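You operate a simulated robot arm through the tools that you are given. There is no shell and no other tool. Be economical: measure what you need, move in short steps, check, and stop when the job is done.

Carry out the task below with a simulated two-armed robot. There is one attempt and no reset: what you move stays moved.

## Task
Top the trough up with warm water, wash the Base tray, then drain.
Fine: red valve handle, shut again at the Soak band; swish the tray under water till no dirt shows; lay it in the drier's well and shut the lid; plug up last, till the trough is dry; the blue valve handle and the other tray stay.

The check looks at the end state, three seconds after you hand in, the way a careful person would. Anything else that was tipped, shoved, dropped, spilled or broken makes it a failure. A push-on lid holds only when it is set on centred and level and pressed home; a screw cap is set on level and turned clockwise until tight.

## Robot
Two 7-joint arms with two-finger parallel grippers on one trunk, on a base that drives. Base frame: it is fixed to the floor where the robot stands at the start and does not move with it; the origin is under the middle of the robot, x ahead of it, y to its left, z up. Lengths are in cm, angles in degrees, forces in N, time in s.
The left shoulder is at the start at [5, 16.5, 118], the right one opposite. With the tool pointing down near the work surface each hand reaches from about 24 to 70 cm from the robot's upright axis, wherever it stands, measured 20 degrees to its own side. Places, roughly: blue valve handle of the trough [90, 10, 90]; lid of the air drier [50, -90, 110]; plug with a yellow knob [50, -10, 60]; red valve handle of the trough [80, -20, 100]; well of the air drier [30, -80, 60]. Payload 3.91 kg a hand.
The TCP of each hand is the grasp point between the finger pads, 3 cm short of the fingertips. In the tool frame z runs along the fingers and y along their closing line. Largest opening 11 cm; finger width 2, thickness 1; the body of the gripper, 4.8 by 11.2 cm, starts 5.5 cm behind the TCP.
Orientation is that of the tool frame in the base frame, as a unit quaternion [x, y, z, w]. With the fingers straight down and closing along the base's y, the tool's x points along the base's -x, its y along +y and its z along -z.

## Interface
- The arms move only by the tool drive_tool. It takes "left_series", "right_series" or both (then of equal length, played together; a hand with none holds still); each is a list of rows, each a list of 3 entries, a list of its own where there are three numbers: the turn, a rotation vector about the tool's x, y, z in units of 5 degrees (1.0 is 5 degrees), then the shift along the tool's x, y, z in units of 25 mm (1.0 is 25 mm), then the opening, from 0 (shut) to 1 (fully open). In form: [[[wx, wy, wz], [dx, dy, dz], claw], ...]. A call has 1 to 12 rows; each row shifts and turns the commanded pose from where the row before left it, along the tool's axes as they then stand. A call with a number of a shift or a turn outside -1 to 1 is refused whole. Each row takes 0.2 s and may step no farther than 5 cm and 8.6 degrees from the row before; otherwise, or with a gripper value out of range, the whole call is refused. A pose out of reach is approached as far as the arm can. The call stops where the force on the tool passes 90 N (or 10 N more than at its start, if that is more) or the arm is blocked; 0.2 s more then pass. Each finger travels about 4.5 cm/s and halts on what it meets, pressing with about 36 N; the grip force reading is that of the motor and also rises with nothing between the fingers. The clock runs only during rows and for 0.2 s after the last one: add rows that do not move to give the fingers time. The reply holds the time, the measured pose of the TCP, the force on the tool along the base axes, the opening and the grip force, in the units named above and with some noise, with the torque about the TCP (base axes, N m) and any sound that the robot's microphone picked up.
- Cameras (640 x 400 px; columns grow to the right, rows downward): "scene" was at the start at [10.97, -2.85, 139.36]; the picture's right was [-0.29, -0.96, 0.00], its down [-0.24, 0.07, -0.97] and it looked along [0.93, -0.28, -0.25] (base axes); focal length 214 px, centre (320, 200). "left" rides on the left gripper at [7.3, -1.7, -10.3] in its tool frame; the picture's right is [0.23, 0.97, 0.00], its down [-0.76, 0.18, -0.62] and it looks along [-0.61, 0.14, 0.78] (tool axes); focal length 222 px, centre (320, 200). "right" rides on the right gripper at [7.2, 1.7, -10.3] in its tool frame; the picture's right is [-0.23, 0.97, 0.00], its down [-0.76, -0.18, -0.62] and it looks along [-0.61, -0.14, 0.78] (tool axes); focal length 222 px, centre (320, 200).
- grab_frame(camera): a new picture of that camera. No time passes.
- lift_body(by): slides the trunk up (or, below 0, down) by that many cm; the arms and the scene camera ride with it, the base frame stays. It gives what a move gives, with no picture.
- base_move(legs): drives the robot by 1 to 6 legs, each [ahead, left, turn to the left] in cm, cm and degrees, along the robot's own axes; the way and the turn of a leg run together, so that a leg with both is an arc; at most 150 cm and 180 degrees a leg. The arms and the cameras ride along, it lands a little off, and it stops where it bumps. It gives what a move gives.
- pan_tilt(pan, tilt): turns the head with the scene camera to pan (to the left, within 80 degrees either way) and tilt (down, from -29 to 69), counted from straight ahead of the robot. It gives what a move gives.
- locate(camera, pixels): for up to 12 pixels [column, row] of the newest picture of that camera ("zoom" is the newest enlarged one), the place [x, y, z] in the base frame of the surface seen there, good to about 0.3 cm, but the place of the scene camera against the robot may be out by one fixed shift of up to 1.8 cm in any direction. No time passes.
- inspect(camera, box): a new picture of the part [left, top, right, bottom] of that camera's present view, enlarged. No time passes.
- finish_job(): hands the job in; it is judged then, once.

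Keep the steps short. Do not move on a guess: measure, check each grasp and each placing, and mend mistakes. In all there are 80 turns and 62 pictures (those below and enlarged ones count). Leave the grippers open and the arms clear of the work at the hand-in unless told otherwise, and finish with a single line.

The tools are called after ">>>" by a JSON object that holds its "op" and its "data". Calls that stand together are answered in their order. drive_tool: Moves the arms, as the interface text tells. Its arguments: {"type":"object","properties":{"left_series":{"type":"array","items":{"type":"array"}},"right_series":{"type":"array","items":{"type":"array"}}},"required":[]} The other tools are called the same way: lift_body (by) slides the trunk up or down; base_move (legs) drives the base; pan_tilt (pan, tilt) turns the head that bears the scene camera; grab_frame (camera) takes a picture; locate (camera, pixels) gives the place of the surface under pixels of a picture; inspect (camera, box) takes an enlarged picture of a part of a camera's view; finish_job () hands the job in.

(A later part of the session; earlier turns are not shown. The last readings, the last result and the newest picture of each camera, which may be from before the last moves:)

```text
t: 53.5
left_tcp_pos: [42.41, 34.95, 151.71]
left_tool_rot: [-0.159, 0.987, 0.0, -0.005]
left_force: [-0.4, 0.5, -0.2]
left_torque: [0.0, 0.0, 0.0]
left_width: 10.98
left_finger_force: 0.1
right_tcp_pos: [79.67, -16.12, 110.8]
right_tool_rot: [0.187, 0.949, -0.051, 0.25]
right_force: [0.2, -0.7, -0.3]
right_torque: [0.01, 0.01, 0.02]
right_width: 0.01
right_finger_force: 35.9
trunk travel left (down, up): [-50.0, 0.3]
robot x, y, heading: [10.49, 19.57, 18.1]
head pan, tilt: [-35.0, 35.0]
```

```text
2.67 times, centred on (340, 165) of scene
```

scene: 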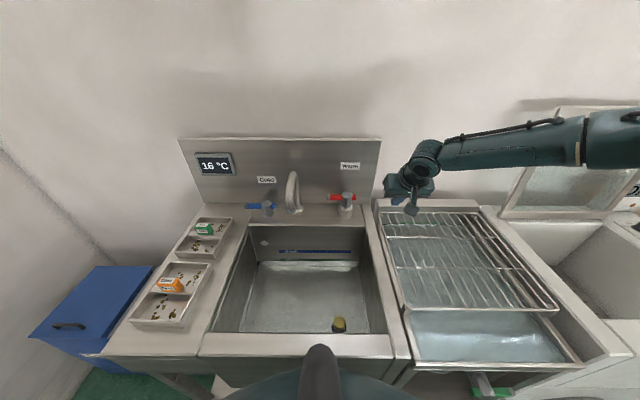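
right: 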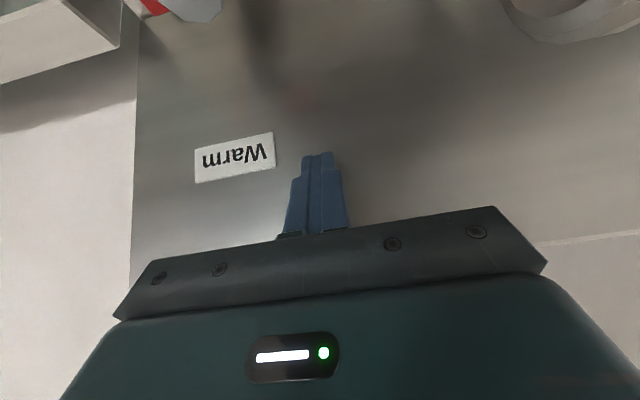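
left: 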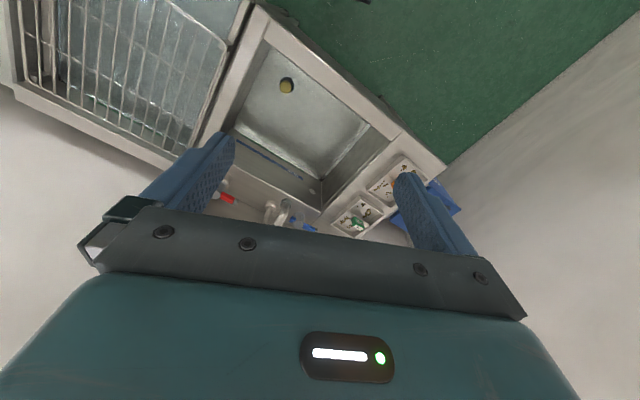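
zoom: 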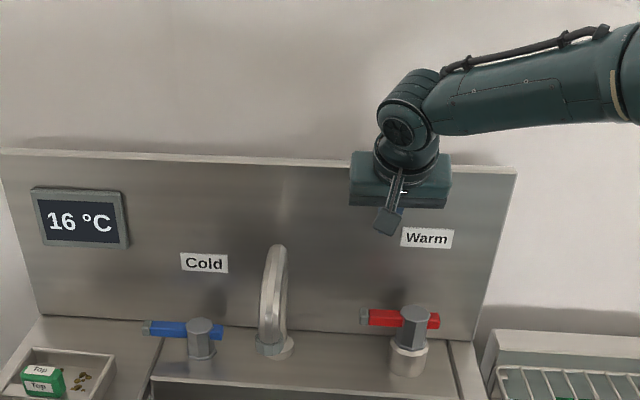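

Positioned at u=79.9, v=14.9. Lower the trunk 9 cm so that the tips are just above lever height, then check.

>>> {"op": "lift_body", "data": {"by": -9}}

>>> {"op": "inspect", "data": {"camera": "scene", "box": [250, 80, 450, 205]}}

>>> {"op": "inspect", "data": {"camera": "right", "box": [160, 0, 480, 200]}}

```text
t: 54.7
left_tcp_pos: [42.42, 34.8, 142.81]
left_tool_rot: [-0.16, 0.987, 0.0, -0.005]
left_force: [0.4, -0.2, 0.1]
left_torque: [0.02, -0.03, -0.03]
left_width: 10.96
left_finger_force: 0.1
right_tcp_pos: [79.59, -16.23, 101.79]
right_tool_rot: [0.187, 0.949, -0.051, 0.25]
right_force: [-0.4, 0.2, 0.0]
right_torque: [0.01, 0.01, -0.01]
right_width: 0.0
right_finger_force: 36.0
trunk travel left (down, up): [-41.0, 9.3]
robot x, y, heading: [10.25, 19.84, 18.1]
head pan, tilt: [-35.0, 35.0]
```

```text
3.20 times, centred on (350, 142) of scene
```

zoom: 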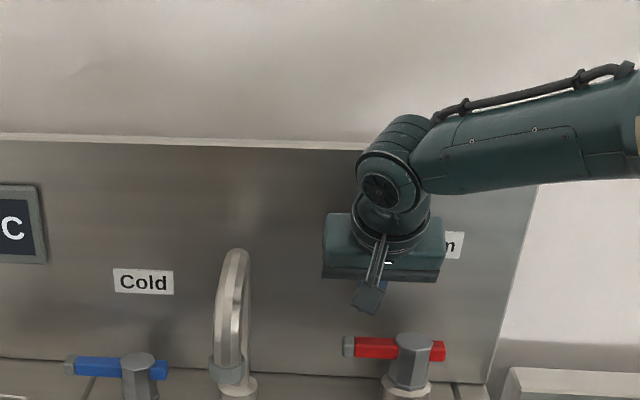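

```text
2.00 times, centred on (320, 100) of right
```

zoom: 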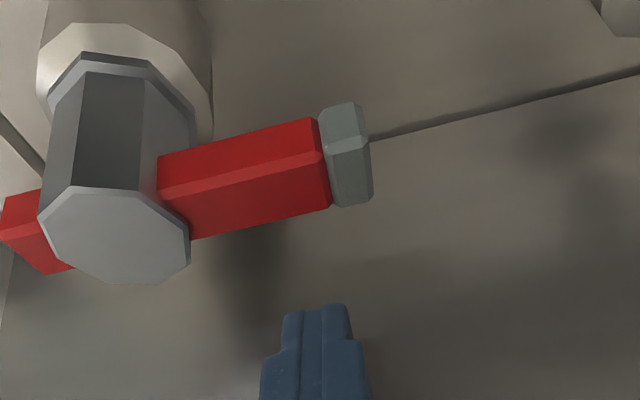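

The fingers are behind the lever in the view. Measure the lever's edges exactly.

>>> {"op": "locate", "data": {"camera": "zoom", "pixels": [[240, 155], [245, 180], [260, 220], [320, 180], [328, 205], [350, 150], [350, 200], [115, 235], [325, 312], [430, 330], [300, 205]]}}

```text
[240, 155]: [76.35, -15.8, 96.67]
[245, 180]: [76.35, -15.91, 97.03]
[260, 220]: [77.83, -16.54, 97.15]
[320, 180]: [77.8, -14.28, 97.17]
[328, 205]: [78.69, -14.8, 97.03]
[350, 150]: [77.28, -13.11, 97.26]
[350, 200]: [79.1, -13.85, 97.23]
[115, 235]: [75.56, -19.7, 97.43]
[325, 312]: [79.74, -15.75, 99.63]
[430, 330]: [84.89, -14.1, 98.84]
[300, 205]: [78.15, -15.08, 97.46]
```

Lever rear edge at u≈78.5, top z≈97.2. Go 0.6 cm farther back and 4.8 cm down, behind the lever.

>>> {"op": "drive_tool", "data": {"right_series": [[[0, 0, 0], [-0.2, 0, 0.12], 0], [[0, 0, 0], [0.24, 0, 0.42], 0], [[0, 0, 0], [0.24, 0, 0.42], 0], [[0, 0, 0], [0.24, 0, 0.42], 0], [[0, 0, 0], [0.24, 0, 0.42], 0], [[0, 0, 0], [0, 0, 0], 0]]}}

>>> {"op": "inspect", "data": {"camera": "right", "box": [160, 0, 480, 200]}}

```text
t: 56.1
left_tcp_pos: [42.4, 34.86, 142.64]
left_tool_rot: [-0.159, 0.987, 0.0, -0.004]
left_force: [-0.2, 0.3, 0.6]
left_torque: [0.01, 0.0, 0.02]
left_width: 11.01
left_finger_force: 0.1
right_tcp_pos: [80.16, -16.45, 97.1]
right_tool_rot: [0.187, 0.949, -0.05, 0.25]
right_force: [0.1, -0.3, -0.3]
right_torque: [0.0, 0.04, -0.01]
right_width: 0.0
right_finger_force: 35.8
trunk travel left (down, up): [-41.0, 9.3]
robot x, y, heading: [9.94, 19.3, 18.0]
head pan, tilt: [-35.0, 35.0]
```

```text
2.00 times, centred on (320, 100) of right
```

zoom: 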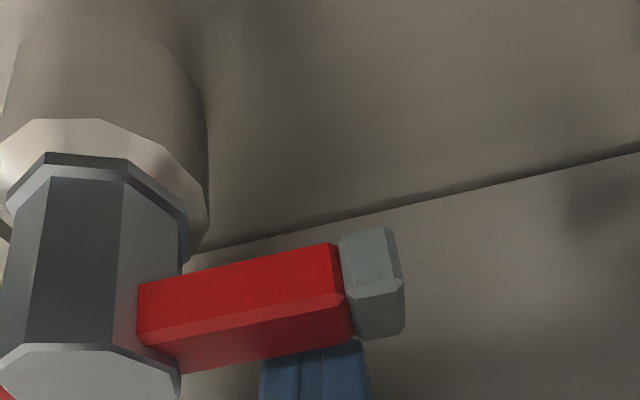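

Fingers sit behind the lever. Pull toward the robot 3 cm and look for flow.

>>> {"op": "drive_tool", "data": {"right_series": [[[0, 0, 0], [0.35, 0, -0.2], 0], [[0, 0, 0], [0.35, 0, -0.2], 0], [[0, 0, 0], [0.35, 0, -0.2], 0], [[0, 0, 0], [0.35, -0.1, -0.2], 0], [[0, 0, 0], [0, 0, 0], 0]]}}

>>> {"op": "inspect", "data": {"camera": "right", "box": [160, 0, 480, 200]}}

```text
t: 57.3
left_tcp_pos: [42.46, 34.72, 142.62]
left_tool_rot: [-0.159, 0.987, 0.0, -0.004]
left_force: [0.9, 0.4, 0.1]
left_torque: [-0.01, 0.02, 0.01]
left_width: 11.01
left_finger_force: 0.1
right_tcp_pos: [76.33, -15.09, 97.05]
right_tool_rot: [0.186, 0.949, -0.051, 0.25]
right_force: [1.5, 1.4, -0.2]
right_torque: [-0.01, -0.01, -0.02]
right_width: 0.01
right_finger_force: 35.9
trunk travel left (down, up): [-41.0, 9.3]
robot x, y, heading: [10.26, 19.74, 17.8]
head pan, tilt: [-35.0, 35.0]
```

```text
2.00 times, centred on (320, 100) of right
```

zoom: 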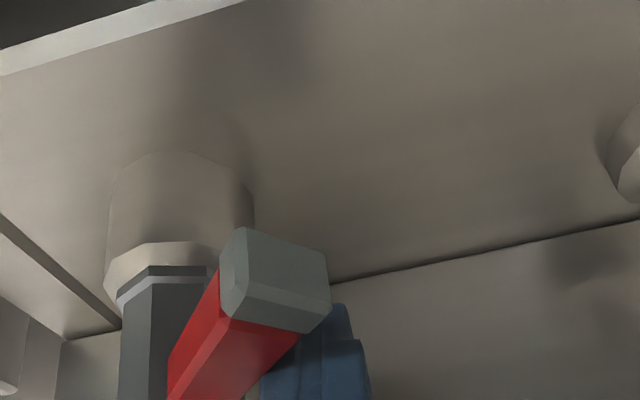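

The lever swung about 45°. Check the spout and trough for water.

>>> {"op": "pan_tilt", "data": {"pan": -25, "tilt": 40}}

>>> {"op": "grab_frame", "data": {"camera": "scene"}}

```text
t: 58.0
left_tcp_pos: [42.26, 34.8, 142.66]
left_tool_rot: [-0.159, 0.987, 0.001, -0.004]
left_force: [-1.4, -0.4, 0.2]
left_torque: [0.02, -0.02, -0.02]
left_width: 11.01
left_finger_force: 0.1
right_tcp_pos: [76.29, -15.06, 97.05]
right_tool_rot: [0.187, 0.949, -0.051, 0.249]
right_force: [0.4, 0.5, 0.3]
right_torque: [-0.01, -0.01, 0.0]
right_width: 0.01
right_finger_force: 35.8
trunk travel left (down, up): [-41.0, 9.3]
robot x, y, heading: [10.03, 19.45, 17.7]
head pan, tilt: [-25.0, 40.0]
```

```text
35 pictures are left
```

scene: 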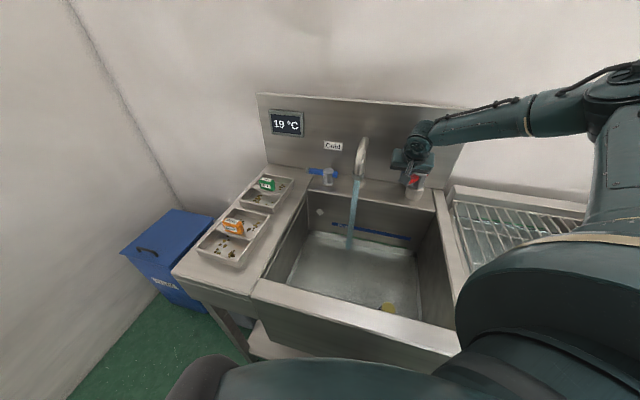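

Warm water flows (19 °C). Bring the fingers up and over to the front side of the lever, ready to shut it.

>>> {"op": "drive_tool", "data": {"right_series": [[[0, 0, 0], [-0.4, 0, -0.8], 0], [[0, 0, 0], [-0.5, 0, -0.87], 0], [[0, 0, 0], [0.87, 0, -0.5], 0], [[0, 0, 0], [0.87, 0, -0.5], 0], [[0, 0, 0], [0.87, 0, -0.5], 0], [[0, 0, 0], [0.6, 0, -0.35], 0], [[0, 0, 0], [0.5, 0, 0.87], 0], [[0, 0, 0], [0.4, 0, 0.7], 0]]}}

>>> {"op": "inspect", "data": {"camera": "scene", "box": [250, 130, 490, 350]}}

>>> {"op": "locate", "data": {"camera": "zoom", "pixels": [[240, 250], [330, 300], [280, 290], [350, 181], [380, 188], [404, 92], [404, 100]]}}

```text
t: 59.8
left_tcp_pos: [42.39, 34.91, 142.68]
left_tool_rot: [-0.159, 0.987, 0.001, -0.005]
left_force: [0.0, 0.3, -0.4]
left_torque: [0.01, 0.03, 0.04]
left_width: 11.0
left_finger_force: 0.1
right_tcp_pos: [67.55, -11.69, 97.26]
right_tool_rot: [0.186, 0.949, -0.05, 0.251]
right_force: [0.2, 0.4, 0.2]
right_torque: [0.03, -0.01, 0.02]
right_width: 0.0
right_finger_force: 36.1
trunk travel left (down, up): [-41.0, 9.3]
robot x, y, heading: [9.9, 19.82, 17.7]
head pan, tilt: [-25.0, 40.0]
```

```text
1.82 times, centred on (370, 240) of scene
```

zoom: 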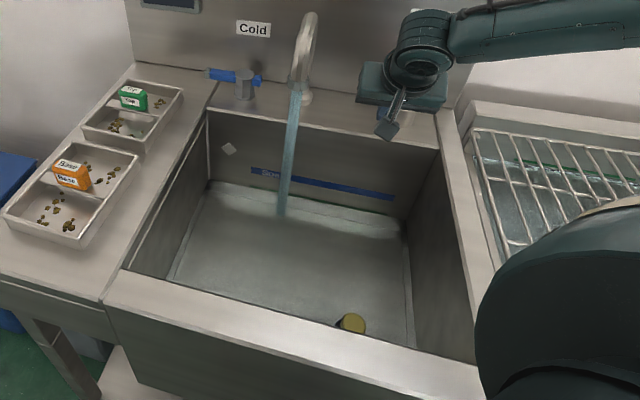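

```text
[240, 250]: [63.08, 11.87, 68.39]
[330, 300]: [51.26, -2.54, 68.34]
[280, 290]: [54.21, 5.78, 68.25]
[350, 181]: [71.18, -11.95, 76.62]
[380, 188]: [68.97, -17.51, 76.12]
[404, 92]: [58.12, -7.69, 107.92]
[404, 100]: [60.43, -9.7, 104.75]
```

Level 68.3 (scene reading) rising from ~67.7. Wait about 8 s and check again.

>>> {"op": "drive_tool", "data": {"right_series": [[[0, 0, 0], [0, 0, 0], 0], [[0, 0, 0], [0, 0, 0], 0], [[0, 0, 0], [0, 0, 0], 0], [[0, 0, 0], [0, 0, 0], 0], [[0, 0, 0], [0, 0, 0], 0], [[0, 0, 0], [0, 0, 0], 0], [[0, 0, 0], [0, 0, 0], 0], [[0, 0, 0], [0, 0, 0], 0], [[0, 0, 0], [0, 0, 0], 0], [[0, 0, 0], [0, 0, 0], 0], [[0, 0, 0], [0, 0, 0], 0], [[0, 0, 0], [0, 0, 0], 0]]}}

>>> {"op": "drive_tool", "data": {"right_series": [[[0, 0, 0], [0, 0, 0], 0], [[0, 0, 0], [0, 0, 0], 0], [[0, 0, 0], [0, 0, 0], 0], [[0, 0, 0], [0, 0, 0], 0], [[0, 0, 0], [0, 0, 0], 0], [[0, 0, 0], [0, 0, 0], 0], [[0, 0, 0], [0, 0, 0], 0], [[0, 0, 0], [0, 0, 0], 0], [[0, 0, 0], [0, 0, 0], 0], [[0, 0, 0], [0, 0, 0], 0], [[0, 0, 0], [0, 0, 0], 0], [[0, 0, 0], [0, 0, 0], 0]]}}

>>> {"op": "inspect", "data": {"camera": "scene", "box": [300, 190, 460, 290]}}

>>> {"op": "locate", "data": {"camera": "zoom", "pixels": [[240, 300], [160, 250], [100, 280], [170, 132], [240, 156], [330, 180], [200, 144]]}}

```text
t: 62.4
left_tcp_pos: [42.51, 34.89, 142.66]
left_tool_rot: [-0.159, 0.987, 0.0, -0.004]
left_force: [-0.1, -0.3, 0.2]
left_torque: [0.01, -0.02, -0.01]
left_width: 11.01
left_finger_force: 0.2
right_tcp_pos: [67.75, -11.62, 97.24]
right_tool_rot: [0.186, 0.949, -0.05, 0.251]
right_force: [0.3, -0.1, -0.2]
right_torque: [0.01, -0.02, 0.0]
right_width: 0.0
right_finger_force: 35.9
trunk travel left (down, up): [-41.0, 9.3]
robot x, y, heading: [10.23, 19.45, 18.3]
head pan, tilt: [-25.0, 40.0]
```

```text
t: 65.0
left_tcp_pos: [42.41, 34.95, 142.61]
left_tool_rot: [-0.159, 0.987, 0.0, -0.004]
left_force: [0.6, -0.1, -0.7]
left_torque: [0.0, 0.02, 0.01]
left_width: 11.01
left_finger_force: 0.1
right_tcp_pos: [67.64, -11.62, 97.3]
right_tool_rot: [0.187, 0.949, -0.051, 0.25]
right_force: [0.2, 0.6, 0.6]
right_torque: [0.02, 0.0, 0.01]
right_width: 0.0
right_finger_force: 35.7
trunk travel left (down, up): [-41.0, 9.3]
robot x, y, heading: [9.84, 19.9, 18.1]
head pan, tilt: [-25.0, 40.0]
```

```text
4.00 times, centred on (380, 240) of scene
```

zoom: 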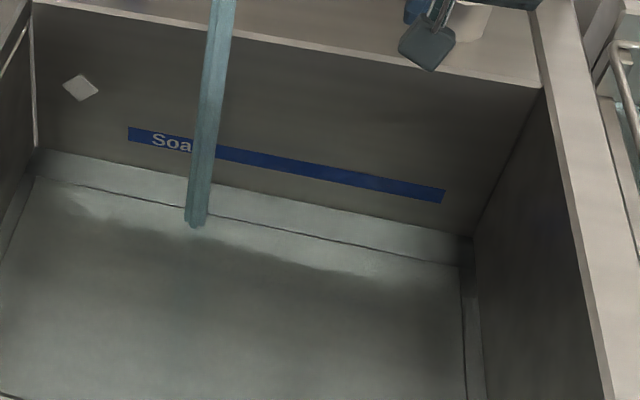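

```text
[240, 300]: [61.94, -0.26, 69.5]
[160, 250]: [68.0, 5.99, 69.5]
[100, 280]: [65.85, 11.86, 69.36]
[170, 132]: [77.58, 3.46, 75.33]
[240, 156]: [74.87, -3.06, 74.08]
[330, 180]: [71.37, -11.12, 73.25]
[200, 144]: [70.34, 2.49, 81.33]
```

Level 69.5, rate 0.22 cm/s; band spans about 73.2–75.2 in the same scene readings. Wait ~15 s more.

>>> {"op": "drive_tool", "data": {"right_series": [[[0, 0, 0], [0, 0, 0], 0], [[0, 0, 0], [0, 0, 0], 0], [[0, 0, 0], [0, 0, 0], 0], [[0, 0, 0], [0, 0, 0], 0], [[0, 0, 0], [0, 0, 0], 0], [[0, 0, 0], [0, 0, 0], 0], [[0, 0, 0], [0, 0, 0], 0], [[0, 0, 0], [0, 0, 0], 0], [[0, 0, 0], [0, 0, 0], 0], [[0, 0, 0], [0, 0, 0], 0], [[0, 0, 0], [0, 0, 0], 0], [[0, 0, 0], [0, 0, 0], 0]]}}

>>> {"op": "drive_tool", "data": {"right_series": [[[0, 0, 0], [0, 0, 0], 0], [[0, 0, 0], [0, 0, 0], 0], [[0, 0, 0], [0, 0, 0], 0], [[0, 0, 0], [0, 0, 0], 0], [[0, 0, 0], [0, 0, 0], 0], [[0, 0, 0], [0, 0, 0], 0], [[0, 0, 0], [0, 0, 0], 0], [[0, 0, 0], [0, 0, 0], 0], [[0, 0, 0], [0, 0, 0], 0], [[0, 0, 0], [0, 0, 0], 0], [[0, 0, 0], [0, 0, 0], 0], [[0, 0, 0], [0, 0, 0], 0]]}}

>>> {"op": "drive_tool", "data": {"right_series": [[[0, 0, 0], [0, 0, 0], 0], [[0, 0, 0], [0, 0, 0], 0], [[0, 0, 0], [0, 0, 0], 0], [[0, 0, 0], [0, 0, 0], 0], [[0, 0, 0], [0, 0, 0], 0], [[0, 0, 0], [0, 0, 0], 0], [[0, 0, 0], [0, 0, 0], 0], [[0, 0, 0], [0, 0, 0], 0], [[0, 0, 0], [0, 0, 0], 0], [[0, 0, 0], [0, 0, 0], 0], [[0, 0, 0], [0, 0, 0], 0], [[0, 0, 0], [0, 0, 0], 0]]}}

>>> {"op": "drive_tool", "data": {"right_series": [[[0, 0, 0], [0, 0, 0], 0], [[0, 0, 0], [0, 0, 0], 0], [[0, 0, 0], [0, 0, 0], 0], [[0, 0, 0], [0, 0, 0], 0], [[0, 0, 0], [0, 0, 0], 0], [[0, 0, 0], [0, 0, 0], 0], [[0, 0, 0], [0, 0, 0], 0], [[0, 0, 0], [0, 0, 0], 0], [[0, 0, 0], [0, 0, 0], 0], [[0, 0, 0], [0, 0, 0], 0], [[0, 0, 0], [0, 0, 0], 0], [[0, 0, 0], [0, 0, 0], 0]]}}

>>> {"op": "drive_tool", "data": {"right_series": [[[0, 0, 0], [0, 0, 0], 0], [[0, 0, 0], [0, 0, 0], 0], [[0, 0, 0], [0, 0, 0], 0], [[0, 0, 0], [0, 0, 0], 0], [[0, 0, 0], [0, 0, 0], 0], [[0, 0, 0], [0, 0, 0], 0], [[0, 0, 0], [0, 0, 0], 0], [[0, 0, 0], [0, 0, 0], 0], [[0, 0, 0], [0, 0, 0], 0], [[0, 0, 0], [0, 0, 0], 0], [[0, 0, 0], [0, 0, 0], 0], [[0, 0, 0], [0, 0, 0], 0]]}}

>>> {"op": "inspect", "data": {"camera": "scene", "box": [300, 150, 460, 250]}}

>>> {"op": "locate", "data": {"camera": "zoom", "pixels": [[240, 390], [100, 390], [330, 380], [320, 390]]}}

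```text
t: 67.6
left_tcp_pos: [42.42, 34.73, 142.66]
left_tool_rot: [-0.159, 0.987, 0.0, -0.004]
left_force: [0.3, 0.3, -0.5]
left_torque: [-0.02, -0.01, -0.02]
left_width: 10.98
left_finger_force: 0.0
right_tcp_pos: [67.62, -11.73, 97.39]
right_tool_rot: [0.187, 0.949, -0.05, 0.251]
right_force: [-0.6, -0.8, 0.5]
right_torque: [0.0, 0.0, -0.03]
right_width: 0.01
right_finger_force: 36.2
trunk travel left (down, up): [-41.0, 9.3]
robot x, y, heading: [10.33, 19.52, 17.8]
head pan, tilt: [-25.0, 40.0]
```

```text
t: 70.2
left_tcp_pos: [42.46, 34.85, 142.71]
left_tool_rot: [-0.159, 0.987, 0.0, -0.004]
left_force: [0.1, -0.1, -0.3]
left_torque: [-0.01, 0.0, -0.01]
left_width: 11.02
left_finger_force: 0.1
right_tcp_pos: [67.67, -11.59, 97.23]
right_tool_rot: [0.186, 0.949, -0.05, 0.251]
right_force: [0.3, -0.5, -0.5]
right_torque: [0.0, -0.02, 0.01]
right_width: 0.02
right_finger_force: 36.1
trunk travel left (down, up): [-41.0, 9.3]
robot x, y, heading: [10.49, 19.51, 18.1]
head pan, tilt: [-25.0, 40.0]
```

```text
t: 72.8
left_tcp_pos: [42.37, 34.94, 142.83]
left_tool_rot: [-0.159, 0.987, 0.0, -0.004]
left_force: [-0.4, -0.4, 0.2]
left_torque: [0.02, -0.03, -0.02]
left_width: 11.01
left_finger_force: 0.0
right_tcp_pos: [67.74, -11.57, 97.37]
right_tool_rot: [0.187, 0.948, -0.051, 0.251]
right_force: [-0.1, 0.2, -0.2]
right_torque: [0.02, 0.02, 0.0]
right_width: 0.0
right_finger_force: 36.4
trunk travel left (down, up): [-41.0, 9.3]
robot x, y, heading: [10.46, 19.86, 17.9]
head pan, tilt: [-25.0, 40.0]
```

```text
t: 75.4
left_tcp_pos: [42.47, 34.94, 142.75]
left_tool_rot: [-0.16, 0.987, 0.0, -0.005]
left_force: [1.1, 0.7, 0.3]
left_torque: [0.01, -0.02, 0.05]
left_width: 11.0
left_finger_force: 0.0
right_tcp_pos: [67.6, -11.58, 97.17]
right_tool_rot: [0.187, 0.949, -0.051, 0.25]
right_force: [0.9, 0.6, -0.3]
right_torque: [0.01, -0.03, 0.0]
right_width: 0.02
right_finger_force: 35.9
trunk travel left (down, up): [-41.0, 9.3]
robot x, y, heading: [10.49, 19.66, 18.0]
head pan, tilt: [-25.0, 40.0]
```

```text
t: 78.0
left_tcp_pos: [42.49, 34.85, 142.65]
left_tool_rot: [-0.159, 0.987, 0.0, -0.004]
left_force: [0.6, -0.4, -0.4]
left_torque: [0.05, -0.01, 0.01]
left_width: 10.99
left_finger_force: 0.0
right_tcp_pos: [67.62, -11.61, 97.32]
right_tool_rot: [0.186, 0.949, -0.051, 0.25]
right_force: [-0.6, -0.4, 0.1]
right_torque: [0.0, 0.0, 0.02]
right_width: 0.0
right_finger_force: 36.2
trunk travel left (down, up): [-41.0, 9.3]
robot x, y, heading: [10.46, 19.72, 18.1]
head pan, tilt: [-25.0, 40.0]
```

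```text
4.00 times, centred on (380, 200) of scene
```

zoom: 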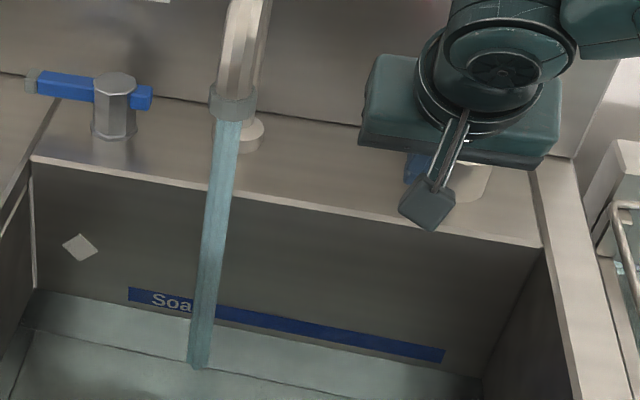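

```text
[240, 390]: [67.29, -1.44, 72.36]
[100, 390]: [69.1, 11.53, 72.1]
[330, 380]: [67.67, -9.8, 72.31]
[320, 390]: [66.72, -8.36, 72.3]
```

Level 72.3, just below the band. Wait ~6 s more, then push the lever back to its closed place (7.5 cm).

>>> {"op": "drive_tool", "data": {"right_series": [[[0, 0, 0], [0, 0, 0], 0], [[0, 0, 0], [0, 0, 0], 0], [[0, 0, 0], [0, 0, 0], 0], [[0, 0, 0], [0, 0, 0], 0], [[0, 0, 0], [0, 0, 0], 0], [[0, 0, 0], [0, 0, 0], 0], [[0, 0, 0], [0, 0, 0], 0], [[0, 0, 0], [0, 0, 0], 0], [[0, 0, 0], [0, 0, 0], 0], [[0, 0, 0], [0, 0, 0], 0], [[0, 0, 0], [0, 0, 0], 0], [[0, 0, 0], [0, 0, 0], 0]]}}

>>> {"op": "drive_tool", "data": {"right_series": [[[0, 0, 0], [0, 0, 0], 0], [[0, 0, 0], [0, 0, 0], 0], [[0, 0, 0], [0, 0, 0], 0], [[0, 0, 0], [0, 0, 0], 0], [[0, 0, 0], [0, 0, 0], 0], [[0, 0, 0], [0, 0, 0], 0], [[0, 0, 0], [0, 0, 0], 0], [[0, 0, 0], [0, 0, 0], 0], [[0, 0, 0], [0, 0, 0], 0], [[0, 0, 0], [0, 0, 0], 0], [[0, 0, 0], [0, 0, 0], 0], [[0, 0, 0], [0, 0, 0], 0]]}}

>>> {"op": "drive_tool", "data": {"right_series": [[[0, 0, 0], [0, 0, 0], 0], [[0, 0, 0], [0, 0, 0], 0], [[0, 0, 0], [-0.435, 0, 0.25], 0], [[0, 0, 0], [-0.435, 0, 0.25], 0], [[0, 0, 0], [-0.435, 0, 0.25], 0], [[0, 0, 0], [-0.435, 0, 0.25], 0], [[0, 0, 0], [-0.435, 0, 0.25], 0], [[0, 0, 0], [-0.435, 0, 0.25], 0]]}}

>>> {"op": "inspect", "data": {"camera": "scene", "box": [300, 150, 460, 250]}}

>>> {"op": "inspect", "data": {"camera": "right", "box": [160, 0, 480, 200]}}

```text
t: 80.6
left_tcp_pos: [42.47, 34.88, 142.64]
left_tool_rot: [-0.159, 0.987, 0.0, -0.004]
left_force: [1.1, 0.5, -0.2]
left_torque: [-0.01, -0.02, -0.02]
left_width: 11.01
left_finger_force: 0.0
right_tcp_pos: [67.65, -11.76, 97.33]
right_tool_rot: [0.187, 0.949, -0.051, 0.25]
right_force: [0.8, 0.0, 0.3]
right_torque: [-0.01, 0.02, 0.0]
right_width: 0.0
right_finger_force: 36.0
trunk travel left (down, up): [-41.0, 9.3]
robot x, y, heading: [9.96, 20.02, 17.7]
head pan, tilt: [-25.0, 40.0]
```

```text
t: 83.2
left_tcp_pos: [42.42, 34.94, 142.83]
left_tool_rot: [-0.159, 0.987, -0.001, -0.004]
left_force: [-0.5, 0.3, -0.2]
left_torque: [0.0, -0.02, -0.02]
left_width: 11.02
left_finger_force: 0.1
right_tcp_pos: [67.61, -11.53, 97.32]
right_tool_rot: [0.186, 0.949, -0.051, 0.25]
right_force: [-0.3, -0.2, 1.2]
right_torque: [-0.01, -0.01, 0.02]
right_width: 0.0
right_finger_force: 35.7
trunk travel left (down, up): [-41.0, 9.3]
robot x, y, heading: [9.8, 19.74, 18.1]
head pan, tilt: [-25.0, 40.0]
```

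```text
t: 85.0
left_tcp_pos: [42.41, 34.86, 142.64]
left_tool_rot: [-0.159, 0.987, -0.001, -0.004]
left_force: [0.2, -0.5, -1.0]
left_torque: [0.01, 0.0, 0.02]
left_width: 11.03
left_finger_force: 0.1
right_tcp_pos: [74.63, -14.38, 97.3]
right_tool_rot: [0.186, 0.949, -0.05, 0.251]
right_force: [1.3, 1.3, 0.8]
right_torque: [-0.01, 0.01, 0.02]
right_width: 0.03
right_finger_force: 36.3
trunk travel left (down, up): [-41.0, 9.3]
robot x, y, heading: [9.94, 19.99, 18.0]
head pan, tilt: [-25.0, 40.0]
```

```text
4.00 times, centred on (380, 200) of scene
```

zoom: 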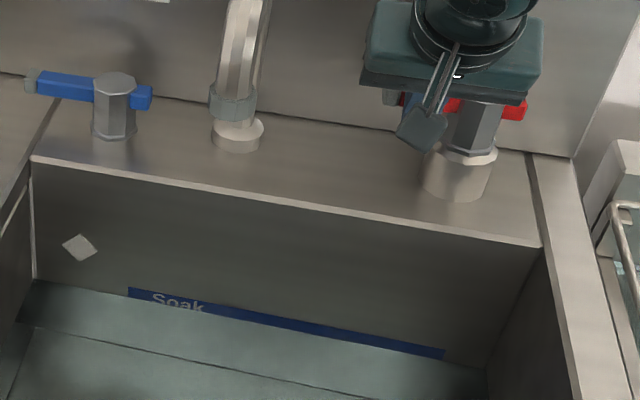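

```text
2.00 times, centred on (320, 100) of right
```

zoom: 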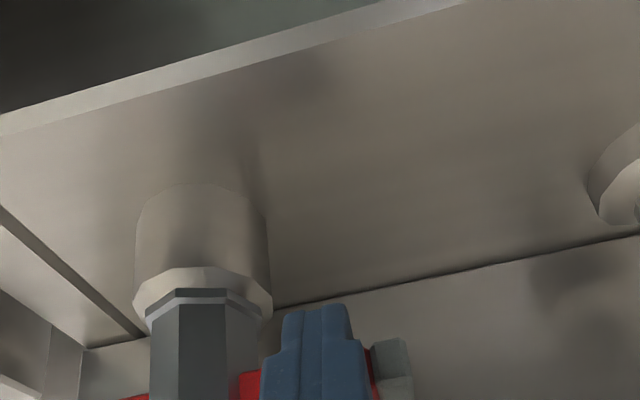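

Flow has stopped with the water mid-band. A slight nudge to be sure it's home, then back off and see the lever.

>>> {"op": "drive_tool", "data": {"right_series": [[[0, 0, 0], [-0.1, 0, 0.06], 0], [[0, 0, 0], [-0.1, 0, 0.06], 0], [[0, 0, 0], [0, 0, 0], 0]]}}

>>> {"op": "drive_tool", "data": {"right_series": [[[0, 0, 0], [0.87, 0, -0.5], 0], [[0, 0, 0], [0.87, 0, -0.5], 0], [[0, 0, 0], [0.4, 0, -0.8], 0], [[0, 0, 0], [0.4, 0, -0.8], 0], [[0, 0, 0], [0.4, 0, -0.8], 0], [[0, 0, 0], [0, 0, 0], 0]]}}

>>> {"op": "inspect", "data": {"camera": "scene", "box": [270, 100, 470, 260]}}

>>> {"op": "locate", "data": {"camera": "zoom", "pixels": [[100, 350], [250, 370], [350, 370], [240, 330]]}}

```text
t: 85.8
left_tcp_pos: [42.33, 35.04, 142.79]
left_tool_rot: [-0.158, 0.987, 0.0, -0.004]
left_force: [0.8, 0.1, 0.0]
left_torque: [-0.04, -0.01, 0.0]
left_width: 11.02
left_finger_force: 0.0
right_tcp_pos: [75.02, -14.64, 97.25]
right_tool_rot: [0.186, 0.949, -0.05, 0.248]
right_force: [-12.1, 5.7, -4.7]
right_torque: [-0.02, 0.31, -0.11]
right_width: 0.0
right_finger_force: 36.0
trunk travel left (down, up): [-41.0, 9.3]
robot x, y, heading: [10.37, 19.45, 18.4]
head pan, tilt: [-25.0, 40.0]
```

```text
t: 87.2
left_tcp_pos: [42.46, 34.87, 142.64]
left_tool_rot: [-0.158, 0.987, 0.0, -0.005]
left_force: [0.5, -0.6, 0.2]
left_torque: [-0.04, -0.04, -0.02]
left_width: 11.01
left_finger_force: 0.1
right_tcp_pos: [65.41, -10.72, 101.08]
right_tool_rot: [0.187, 0.949, -0.051, 0.25]
right_force: [0.2, 0.5, -0.2]
right_torque: [0.0, 0.0, -0.03]
right_width: 0.0
right_finger_force: 35.7
trunk travel left (down, up): [-41.0, 9.3]
robot x, y, heading: [10.19, 19.67, 18.2]
head pan, tilt: [-25.0, 40.0]
```

```text
2.50 times, centred on (370, 180) of scene
```

zoom: 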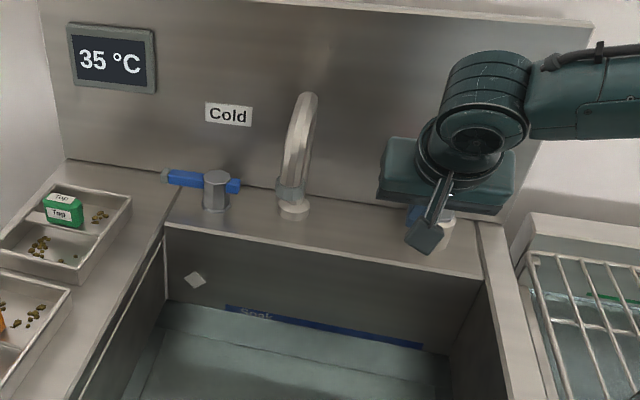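

```text
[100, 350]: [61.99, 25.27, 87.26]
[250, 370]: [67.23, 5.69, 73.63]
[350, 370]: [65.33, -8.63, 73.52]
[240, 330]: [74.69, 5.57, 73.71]
```

Valve hit its stop and is shut, 35 °C, level mid-band (73.6). Now left hand over the Base tray for measuring; the right hand withdraws.

>>> {"op": "drive_tool", "data": {"left_series": [[[0, 0, 0], [-0.536, -0.11, 0.98], 1], [[0, 0, 0], [-0.536, -0.11, 0.98], 1], [[0, 0, 0], [-0.536, -0.11, 0.98], 1], [[0, 0, 0], [-0.536, -0.11, 0.98], 1], [[0, 0, 0], [-0.536, -0.11, 0.98], 1], [[0, 0, 0], [-0.536, -0.11, 0.98], 1], [[0, 0, 0], [-0.536, -0.11, 0.98], 1], [[0, 0, 0], [-0.536, -0.11, 0.98], 1], [[0, 0, 0], [-0.536, -0.11, 0.98], 1], [[0, 0, 0], [0, 0, 0], 1]], "right_series": [[[0, 0, 0], [-0.5, 0, -0.87], 0], [[0, 0, 0], [-0.5, 0, -0.87], 0], [[0, 0, 0], [0.87, 0, -0.5], 0], [[0, 0, 0], [0.87, -0.2, -0.5], 0], [[0, 0, 0], [0.87, -0.2, -0.5], 0], [[0, 0, 0], [0.87, -0.2, -0.5], 0], [[0, 0, 0], [0.87, -0.2, -0.5], 0], [[0, 0, 0], [0.87, -0.2, -0.5], 0], [[0, 0, 0], [0.87, -0.2, -0.5], 0], [[0, 0, 0], [0.87, -0.2, -0.5], 0]]}}

>>> {"op": "grab_frame", "data": {"camera": "left"}}

```text
t: 89.4
left_tcp_pos: [54.44, 36.28, 120.48]
left_tool_rot: [-0.159, 0.987, -0.002, -0.004]
left_force: [0.0, 0.2, 0.4]
left_torque: [0.02, 0.01, 0.02]
left_width: 10.99
left_finger_force: 0.1
right_tcp_pos: [52.75, -7.61, 106.63]
right_tool_rot: [0.186, 0.949, -0.051, 0.251]
right_force: [0.1, 0.0, 0.9]
right_torque: [-0.02, 0.02, 0.0]
right_width: 0.0
right_finger_force: 35.7
right hand out of reach, approached as far as the arm can: row 8, 9, 10
trunk travel left (down, up): [-41.0, 9.3]
robot x, y, heading: [10.33, 19.73, 18.2]
head pan, tilt: [-25.0, 40.0]
```

```text
28 pictures are left
```

left: 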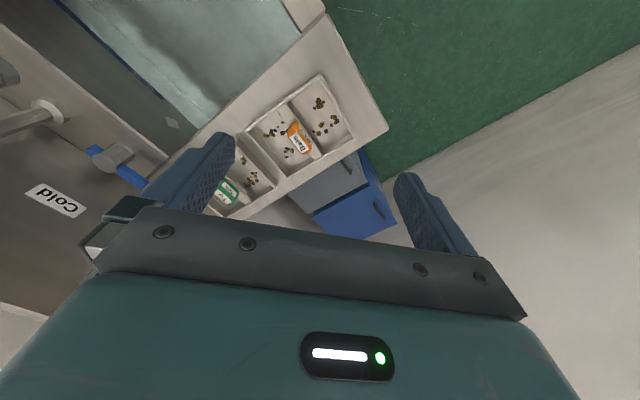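

Zoom on the Base tray for grip measurements.

>>> {"op": "inspect", "data": {"camera": "left", "box": [200, 60, 376, 170]}}

>>> {"op": "locate", "data": {"camera": "zoom", "pixels": [[365, 290], [322, 235], [340, 225], [340, 275], [390, 340], [395, 325], [300, 155], [420, 360], [436, 50], [170, 245], [295, 415], [555, 265]]}}

```text
3.64 times, centred on (288, 115) of left
```

zoom: 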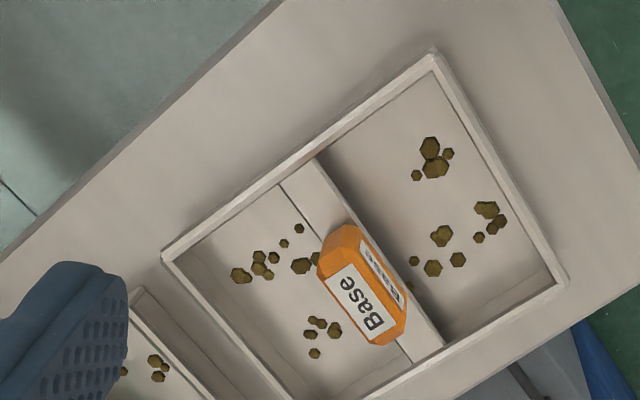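

```text
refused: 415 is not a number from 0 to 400
```

>>> {"op": "locate", "data": {"camera": "zoom", "pixels": [[358, 303], [324, 258], [347, 228], [378, 342], [405, 315], [365, 265], [300, 170], [432, 350], [436, 50], [165, 252], [562, 282], [425, 290]]}}

```text
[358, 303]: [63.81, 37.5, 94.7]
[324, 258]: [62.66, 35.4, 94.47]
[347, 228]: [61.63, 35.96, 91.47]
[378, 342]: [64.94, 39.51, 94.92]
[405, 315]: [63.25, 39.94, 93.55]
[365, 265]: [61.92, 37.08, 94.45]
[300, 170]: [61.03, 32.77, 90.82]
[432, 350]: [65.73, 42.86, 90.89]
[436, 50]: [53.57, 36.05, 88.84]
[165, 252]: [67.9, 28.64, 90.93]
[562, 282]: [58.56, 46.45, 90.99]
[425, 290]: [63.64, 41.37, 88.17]
```

Block centre ≈[63.3, 37.7], top 94.8, long axis along the tray's short side; tray yaw ≈ -26.5°. Turn the left hand 45° left so that it closes across the block, and move above it.

>>> {"op": "drive_tool", "data": {"left_series": [[[0, 0, -1], [0, 0, 0], 0.65], [[0, 0, -1], [0, 0, 0], 0.65], [[0, 0, -1], [0, 0, 0], 0.65], [[0, 0, -1], [0, 0, 0], 0.65], [[0, 0, -1], [0, 0, 0], 0.65], [[0, 0, -1], [0, 0, 0], 0.65], [[0, 0, -1], [0, 0, 0], 0.65], [[0, 0, -1], [0, 0, 0], 0.65], [[0, 0, -1], [0, 0, 0], 0.65], [[0, 0, 0], [0, 0, 0], 0.65]]}}

>>> {"op": "drive_tool", "data": {"left_series": [[[0, 0, 0], [-0.42, -0.584, 1], 0.65], [[0, 0, 0], [-0.42, -0.584, 1], 0.65], [[0, 0, 0], [-0.42, -0.584, 1], 0.65], [[0, 0, 0], [-0.42, -0.584, 1], 0.65], [[0, 0, 0], [-0.42, -0.584, 1], 0.65], [[0, 0, 0], [0, 0, 1], 0.65], [[0, 0, 0], [0, 0, 1], 0.65], [[0, 0, 0], [0, 0, 0], 0.65]]}}

>>> {"op": "grab_frame", "data": {"camera": "left"}}

```text
t: 91.6
left_tcp_pos: [54.42, 36.16, 120.44]
left_tool_rot: [-0.525, 0.851, 0.002, -0.004]
left_force: [0.2, 0.3, -0.4]
left_torque: [0.0, -0.04, -0.02]
left_width: 7.17
left_finger_force: 0.0
right_tcp_pos: [52.86, -7.37, 106.66]
right_tool_rot: [0.187, 0.949, -0.051, 0.25]
right_force: [0.2, 0.4, 0.2]
right_torque: [0.01, -0.05, -0.03]
right_width: 0.01
right_finger_force: 35.9
trunk travel left (down, up): [-41.0, 9.3]
robot x, y, heading: [10.62, 20.01, 18.1]
head pan, tilt: [-25.0, 40.0]
```

```text
t: 93.4
left_tcp_pos: [63.17, 37.56, 103.02]
left_tool_rot: [-0.524, 0.851, 0.002, -0.004]
left_force: [-0.5, 0.5, 0.3]
left_torque: [-0.04, -0.01, -0.01]
left_width: 7.14
left_finger_force: 0.0
right_tcp_pos: [52.74, -7.6, 106.55]
right_tool_rot: [0.187, 0.949, -0.051, 0.249]
right_force: [-0.6, -0.2, -0.3]
right_torque: [-0.01, 0.0, -0.03]
right_width: 0.01
right_finger_force: 36.4
trunk travel left (down, up): [-41.0, 9.3]
robot x, y, heading: [10.2, 19.88, 18.2]
head pan, tilt: [-25.0, 40.0]
```

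```text
26 pictures are left
```

left: 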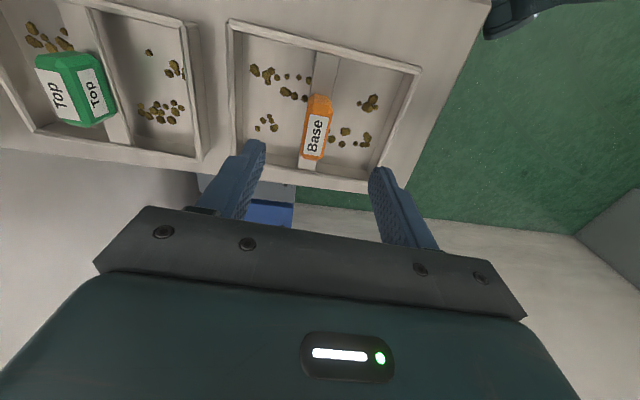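

Fingers straddle the block. Re-measure the block top from here.

>>> {"op": "locate", "data": {"camera": "left", "pixels": [[319, 102], [316, 135], [313, 152], [308, 135], [326, 137], [232, 25], [418, 70], [235, 165]]}}

```text
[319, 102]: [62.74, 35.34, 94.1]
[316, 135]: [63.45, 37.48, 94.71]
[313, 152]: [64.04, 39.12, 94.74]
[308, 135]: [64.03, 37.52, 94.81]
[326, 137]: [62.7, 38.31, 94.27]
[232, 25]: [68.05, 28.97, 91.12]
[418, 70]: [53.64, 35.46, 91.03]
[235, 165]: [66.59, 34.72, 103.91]
```

Aligned within 0.3 cm. Descend to z≈93.3 and close.

>>> {"op": "drive_tool", "data": {"left_series": [[[0, 0, 0], [0, 0, 0.97], 0.65], [[0, 0, 0], [0, 0, 0.97], 0.65], [[0, 0, 0], [0, 0, 0.97], 0.65], [[0, 0, 0], [0, 0, 0.95], 0.65], [[0, 0, 0], [0, 0, 0], 0.65], [[0, 0, 0], [0, 0, 0], 0], [[0, 0, 0], [0, 0, 0], 0], [[0, 0, 0], [0, 0, 0], 0], [[0, 0, 0], [0, 0, 0], 0], [[0, 0, 0], [0, 0, 0], 0], [[0, 0, 0], [0, 0, 0], 0]]}}

>>> {"op": "drive_tool", "data": {"left_series": [[[0, 0, 0], [0, 0, -0.5], 0], [[0, 0, 0], [0, 0, -1], 0], [[0, 0, 0], [0, 0, -1], 0], [[0, 0, 0], [0, 0, -1], 0], [[0, 0, 0], [0, 0, -1], 0], [[0, 0, 0], [0, 0, 0], 0]]}}

>>> {"op": "grab_frame", "data": {"camera": "left"}}

```text
t: 95.8
left_tcp_pos: [63.31, 37.49, 93.32]
left_tool_rot: [-0.526, 0.851, 0.0, -0.004]
left_force: [1.7, 0.6, 3.4]
left_torque: [-0.44, -0.39, 0.14]
left_width: 2.21
left_finger_force: 36.0
right_tcp_pos: [52.84, -7.56, 106.64]
right_tool_rot: [0.186, 0.949, -0.05, 0.25]
right_force: [0.5, -0.2, 0.2]
right_torque: [-0.03, 0.0, 0.01]
right_width: 0.0
right_finger_force: 36.1
trunk travel left (down, up): [-41.0, 9.3]
robot x, y, heading: [10.23, 19.67, 18.0]
head pan, tilt: [-25.0, 40.0]
```

```text
t: 97.2
left_tcp_pos: [63.18, 37.71, 104.49]
left_tool_rot: [-0.524, 0.852, 0.001, -0.004]
left_force: [-1.0, 0.5, -3.3]
left_torque: [-0.03, 0.0, 0.01]
left_width: 2.18
left_finger_force: 36.0
right_tcp_pos: [52.86, -7.6, 106.46]
right_tool_rot: [0.187, 0.949, -0.051, 0.249]
right_force: [0.1, -0.2, 0.4]
right_torque: [0.0, -0.01, 0.0]
right_width: 0.02
right_finger_force: 35.8
trunk travel left (down, up): [-41.0, 9.3]
robot x, y, heading: [9.8, 19.64, 18.2]
head pan, tilt: [-25.0, 40.0]
```

```text
25 pictures are left
```

left: 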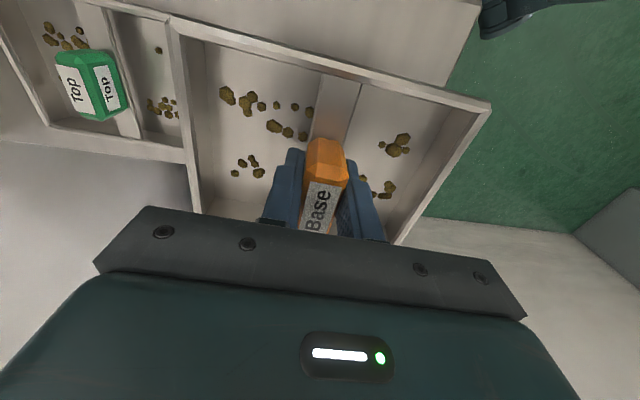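

The tray is held (3.3 N, width 2.2). Right hand moves aside; the tray goes over the trough centre.

>>> {"op": "drive_tool", "data": {"left_series": [[[0, 0, 0], [0, 0, 0], 0], [[0, 0, 0], [0, 0, 0], 0], [[0, 0, 0], [0, 0, 0], 0], [[0, 0, 0], [0, 0, 0], 0], [[0, 0, 0], [0, 0, 0], 0], [[0, 0, 0], [0, 0, 0], 0], [[0, 0, 0], [0, 0, 0], 0], [[0, 0, 0], [0, 0, 0], 0], [[0, 0, 0], [0, 0, 0], 0]], "right_series": [[[0, 0, 0], [-0.1, -0.95, -0.2], 0.5], [[0, 0, 0], [-0.1, -0.95, -0.2], 0.5], [[0, 0, 0], [-0.1, -0.95, -0.2], 0.5], [[0, 0, 0], [-0.1, -0.95, -0.2], 0.5], [[0, 0, 0], [-0.1, -0.95, -0.2], 0.5], [[0, 0, 0], [-0.1, -0.95, -0.2], 0.5], [[0, 0, 0], [-0.1, -0.95, -0.2], 0.5], [[0, 0, 0], [-0.1, -0.95, -0.2], 0.5], [[0, 0, 0], [0, 0, 0], 0.5]]}}

>>> {"op": "drive_tool", "data": {"left_series": [[[0, 0, 0], [1, -0.333, 0], 0], [[0, 0, 0], [1, -0.333, 0], 0], [[0, 0, 0], [1, -0.333, 0], 0], [[0, 0, 0], [1, -0.333, 0], 0], [[0, 0, 0], [1, -0.333, 0], 0], [[0, 0, 0], [1, -0.333, 0], 0], [[0, 0, 0], [1, -0.333, 0], 0], [[0, 0, 0], [1, -0.333, 0], 0], [[0, 0, 0], [1, -0.333, 0], 0], [[0, 0, 0], [1, -0.333, 0], 0], [[0, 0, 0], [0.9, -0.333, 0], 0], [[0, 0, 0], [0, 0, 0], 0]]}}

>>> {"op": "grab_frame", "data": {"camera": "scene"}}

```text
t: 99.2
left_tcp_pos: [63.23, 37.57, 104.58]
left_tool_rot: [-0.524, 0.852, 0.002, -0.004]
left_force: [-0.3, -0.6, -3.3]
left_torque: [-0.01, -0.04, 0.0]
left_width: 2.19
left_finger_force: 36.2
right_tcp_pos: [45.72, -25.1, 111.16]
right_tool_rot: [0.186, 0.949, -0.05, 0.25]
right_force: [-0.1, 0.3, 0.7]
right_torque: [-0.01, 0.05, 0.02]
right_width: 5.51
right_finger_force: 0.0
right hand out of reach, approached as far as the arm can: row 1
trunk travel left (down, up): [-41.0, 9.3]
robot x, y, heading: [10.3, 19.54, 18.0]
head pan, tilt: [-25.0, 40.0]
```

```text
t: 101.8
left_tcp_pos: [60.4, 17.54, 104.62]
left_tool_rot: [-0.524, 0.852, 0.001, -0.004]
left_force: [0.6, 0.4, -3.6]
left_torque: [0.01, 0.03, 0.01]
left_width: 2.21
left_finger_force: 36.0
left hand out of reach, approached as far as the arm can: row 8, 9, 10, 11
right_tcp_pos: [45.72, -24.98, 111.13]
right_tool_rot: [0.186, 0.949, -0.05, 0.251]
right_force: [-0.3, 0.9, -0.1]
right_torque: [0.0, 0.02, 0.0]
right_width: 5.5
right_finger_force: 0.0
trunk travel left (down, up): [-41.0, 9.3]
robot x, y, heading: [9.85, 19.65, 18.1]
head pan, tilt: [-25.0, 40.0]
```

```text
24 pictures are left
```

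scene: 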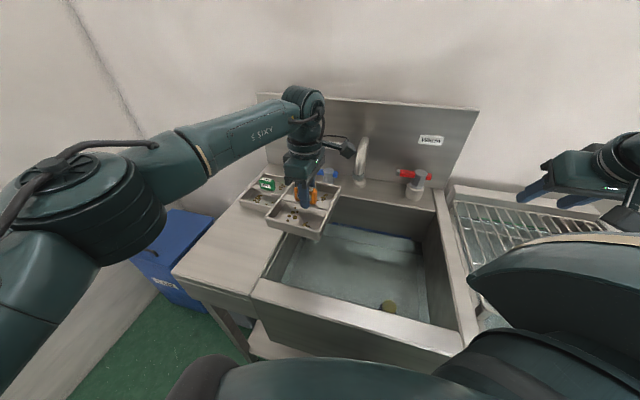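

The left arm's inward limit is met at v≈39. Turning the base 20° right swings the tray over the trough's middle.

>>> {"op": "base_move", "data": {"legs": [[0, 0, -20]]}}

>>> {"op": "pan_tilt", "data": {"pan": -15, "tilt": 48}}

>>> {"op": "grab_frame", "data": {"camera": "scene"}}

```text
t: 103.3
left_tcp_pos: [56.63, 0.6, 104.64]
left_tool_rot: [-0.369, 0.93, 0.003, -0.004]
left_force: [0.3, -0.1, -3.2]
left_torque: [-0.04, 0.02, 0.01]
left_width: 2.2
left_finger_force: 35.8
right_tcp_pos: [28.23, -34.6, 111.15]
right_tool_rot: [0.348, 0.902, -0.094, 0.238]
right_force: [-0.5, -0.9, -0.3]
right_torque: [-0.01, 0.05, -0.01]
right_width: 5.5
right_finger_force: 0.1
trunk travel left (down, up): [-41.0, 9.3]
robot x, y, heading: [10.46, 19.53, -2.1]
head pan, tilt: [-25.0, 40.0]
```

```text
t: 104.0
left_tcp_pos: [56.63, 0.67, 104.64]
left_tool_rot: [-0.369, 0.929, 0.002, -0.004]
left_force: [0.4, -0.2, -4.9]
left_torque: [0.0, 0.02, -0.01]
left_width: 2.23
left_finger_force: 36.1
right_tcp_pos: [28.29, -34.68, 111.22]
right_tool_rot: [0.349, 0.902, -0.093, 0.237]
right_force: [0.1, -0.5, -0.5]
right_torque: [-0.03, -0.02, -0.03]
right_width: 5.49
right_finger_force: 0.1
trunk travel left (down, up): [-41.0, 9.3]
robot x, y, heading: [10.14, 19.45, -2.4]
head pan, tilt: [-15.0, 48.0]
```

```text
23 pictures are left
```

scene: 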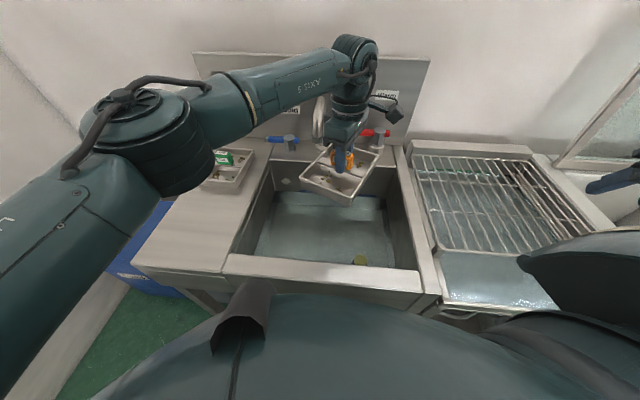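

Tray is over the trough middle, clear of spout. Raise the trunk (keeps the forearm above the rim) and then lower the hand.

>>> {"op": "lift_body", "data": {"by": 8}}

>>> {"op": "drive_tool", "data": {"left_series": [[[0, 0, 0], [0, 0, 1], 0], [[0, 0, 0], [0, 0, 1], 0], [[0, 0, 0], [0, 0, 1], 0], [[0, 0, 0], [0, 0, 1], 0], [[0, 0, 0], [0, 0, 1], 0], [[0, 0, 0], [0, 0, 1], 0], [[0, 0, 0], [0, 0, 1], 0], [[0, 0, 0], [0, 0, 1], 0], [[0, 0, 0], [0, 0, 1], 0], [[0, 0, 0], [0, 0, 1], 0], [[0, 0, 0], [0, 0, 1], 0], [[0, 0, 0], [0, 0, 0], 0]]}}

>>> {"op": "grab_frame", "data": {"camera": "scene"}}

```text
t: 105.2
left_tcp_pos: [56.71, 0.59, 112.56]
left_tool_rot: [-0.369, 0.929, 0.002, -0.003]
left_force: [0.2, 0.0, -4.0]
left_torque: [-0.03, 0.01, -0.01]
left_width: 2.18
left_finger_force: 36.2
right_tcp_pos: [28.23, -34.56, 119.16]
right_tool_rot: [0.348, 0.902, -0.093, 0.238]
right_force: [-0.5, 0.8, 0.2]
right_torque: [0.01, -0.01, 0.0]
right_width: 5.48
right_finger_force: 0.0
trunk travel left (down, up): [-49.0, 1.3]
robot x, y, heading: [10.27, 19.57, -2.2]
head pan, tilt: [-15.0, 48.0]
```

```text
t: 107.8
left_tcp_pos: [57.74, 5.25, 85.23]
left_tool_rot: [-0.369, 0.929, 0.002, -0.004]
left_force: [-0.9, 0.5, -4.0]
left_torque: [0.01, 0.02, -0.01]
left_width: 2.19
left_finger_force: 36.3
left hand out of reach, approached as far as the arm can: row 6, 7, 8, 9, 10, 11
right_tcp_pos: [28.27, -34.57, 119.26]
right_tool_rot: [0.348, 0.902, -0.092, 0.237]
right_force: [-0.3, -0.1, -0.1]
right_torque: [0.02, 0.06, -0.01]
right_width: 5.51
right_finger_force: 0.1
trunk travel left (down, up): [-49.0, 1.3]
robot x, y, heading: [10.05, 20.07, -2.1]
head pan, tilt: [-15.0, 48.0]
```

```text
22 pictures are left
```

scene: 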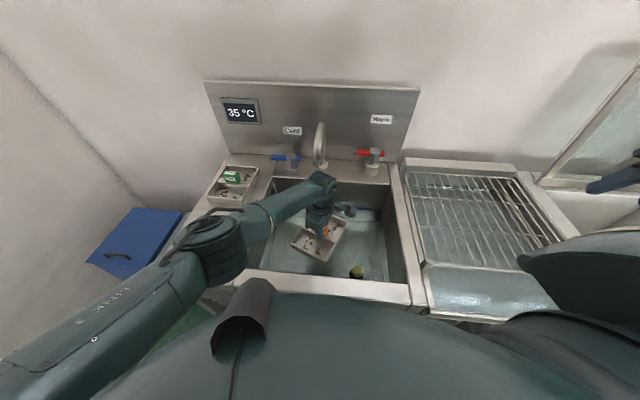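

Wrist yaw limits the descent; rotating the hand 20° right relaxes it (tray still fits). Then continue down, partly by the trunk.

>>> {"op": "drive_tool", "data": {"left_series": [[[0, 0, 1], [0, 0, 0], 0], [[0, 0, 1], [0, 0, 0], 0], [[0, 0, 1], [0, 0, 0], 0], [[0, 0, 1], [0, 0, 0], 0], [[0, 0, 0], [0, 0, 1], 0], [[0, 0, 0], [0, 0, 1], 0], [[0, 0, 0], [0, 0, 1], 0], [[0, 0, 0], [0, 0, 0], 0]]}}

>>> {"op": "grab_frame", "data": {"camera": "scene"}}

```text
t: 109.6
left_tcp_pos: [57.64, 7.38, 81.43]
left_tool_rot: [-0.202, 0.979, 0.001, -0.003]
left_force: [0.0, -0.7, -2.7]
left_torque: [-0.02, 0.02, 0.0]
left_width: 2.21
left_finger_force: 35.8
left hand out of reach, approached as far as the arm can: row 5, 6, 7
right_tcp_pos: [28.26, -34.66, 119.19]
right_tool_rot: [0.349, 0.902, -0.094, 0.237]
right_force: [-0.6, -0.7, 0.1]
right_torque: [0.0, -0.02, -0.03]
right_width: 5.5
right_finger_force: 0.0
trunk travel left (down, up): [-49.0, 1.3]
robot x, y, heading: [10.27, 19.86, -2.1]
head pan, tilt: [-15.0, 48.0]
```

```text
21 pictures are left
```

scene: 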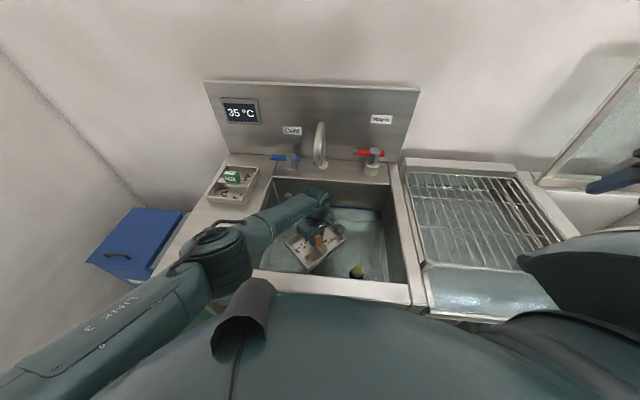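

Arm length is now the limit; check forearm height over the rim before lowering the trunk.

>>> {"op": "locate", "data": {"camera": "scene", "pixels": [[290, 212], [265, 232], [250, 245], [225, 255], [316, 192], [240, 260], [264, 180]]}}

```text
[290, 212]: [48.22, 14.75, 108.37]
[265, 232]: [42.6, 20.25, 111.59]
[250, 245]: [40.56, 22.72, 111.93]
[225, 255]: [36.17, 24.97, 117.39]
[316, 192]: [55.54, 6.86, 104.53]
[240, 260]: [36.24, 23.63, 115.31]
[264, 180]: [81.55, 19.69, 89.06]
```

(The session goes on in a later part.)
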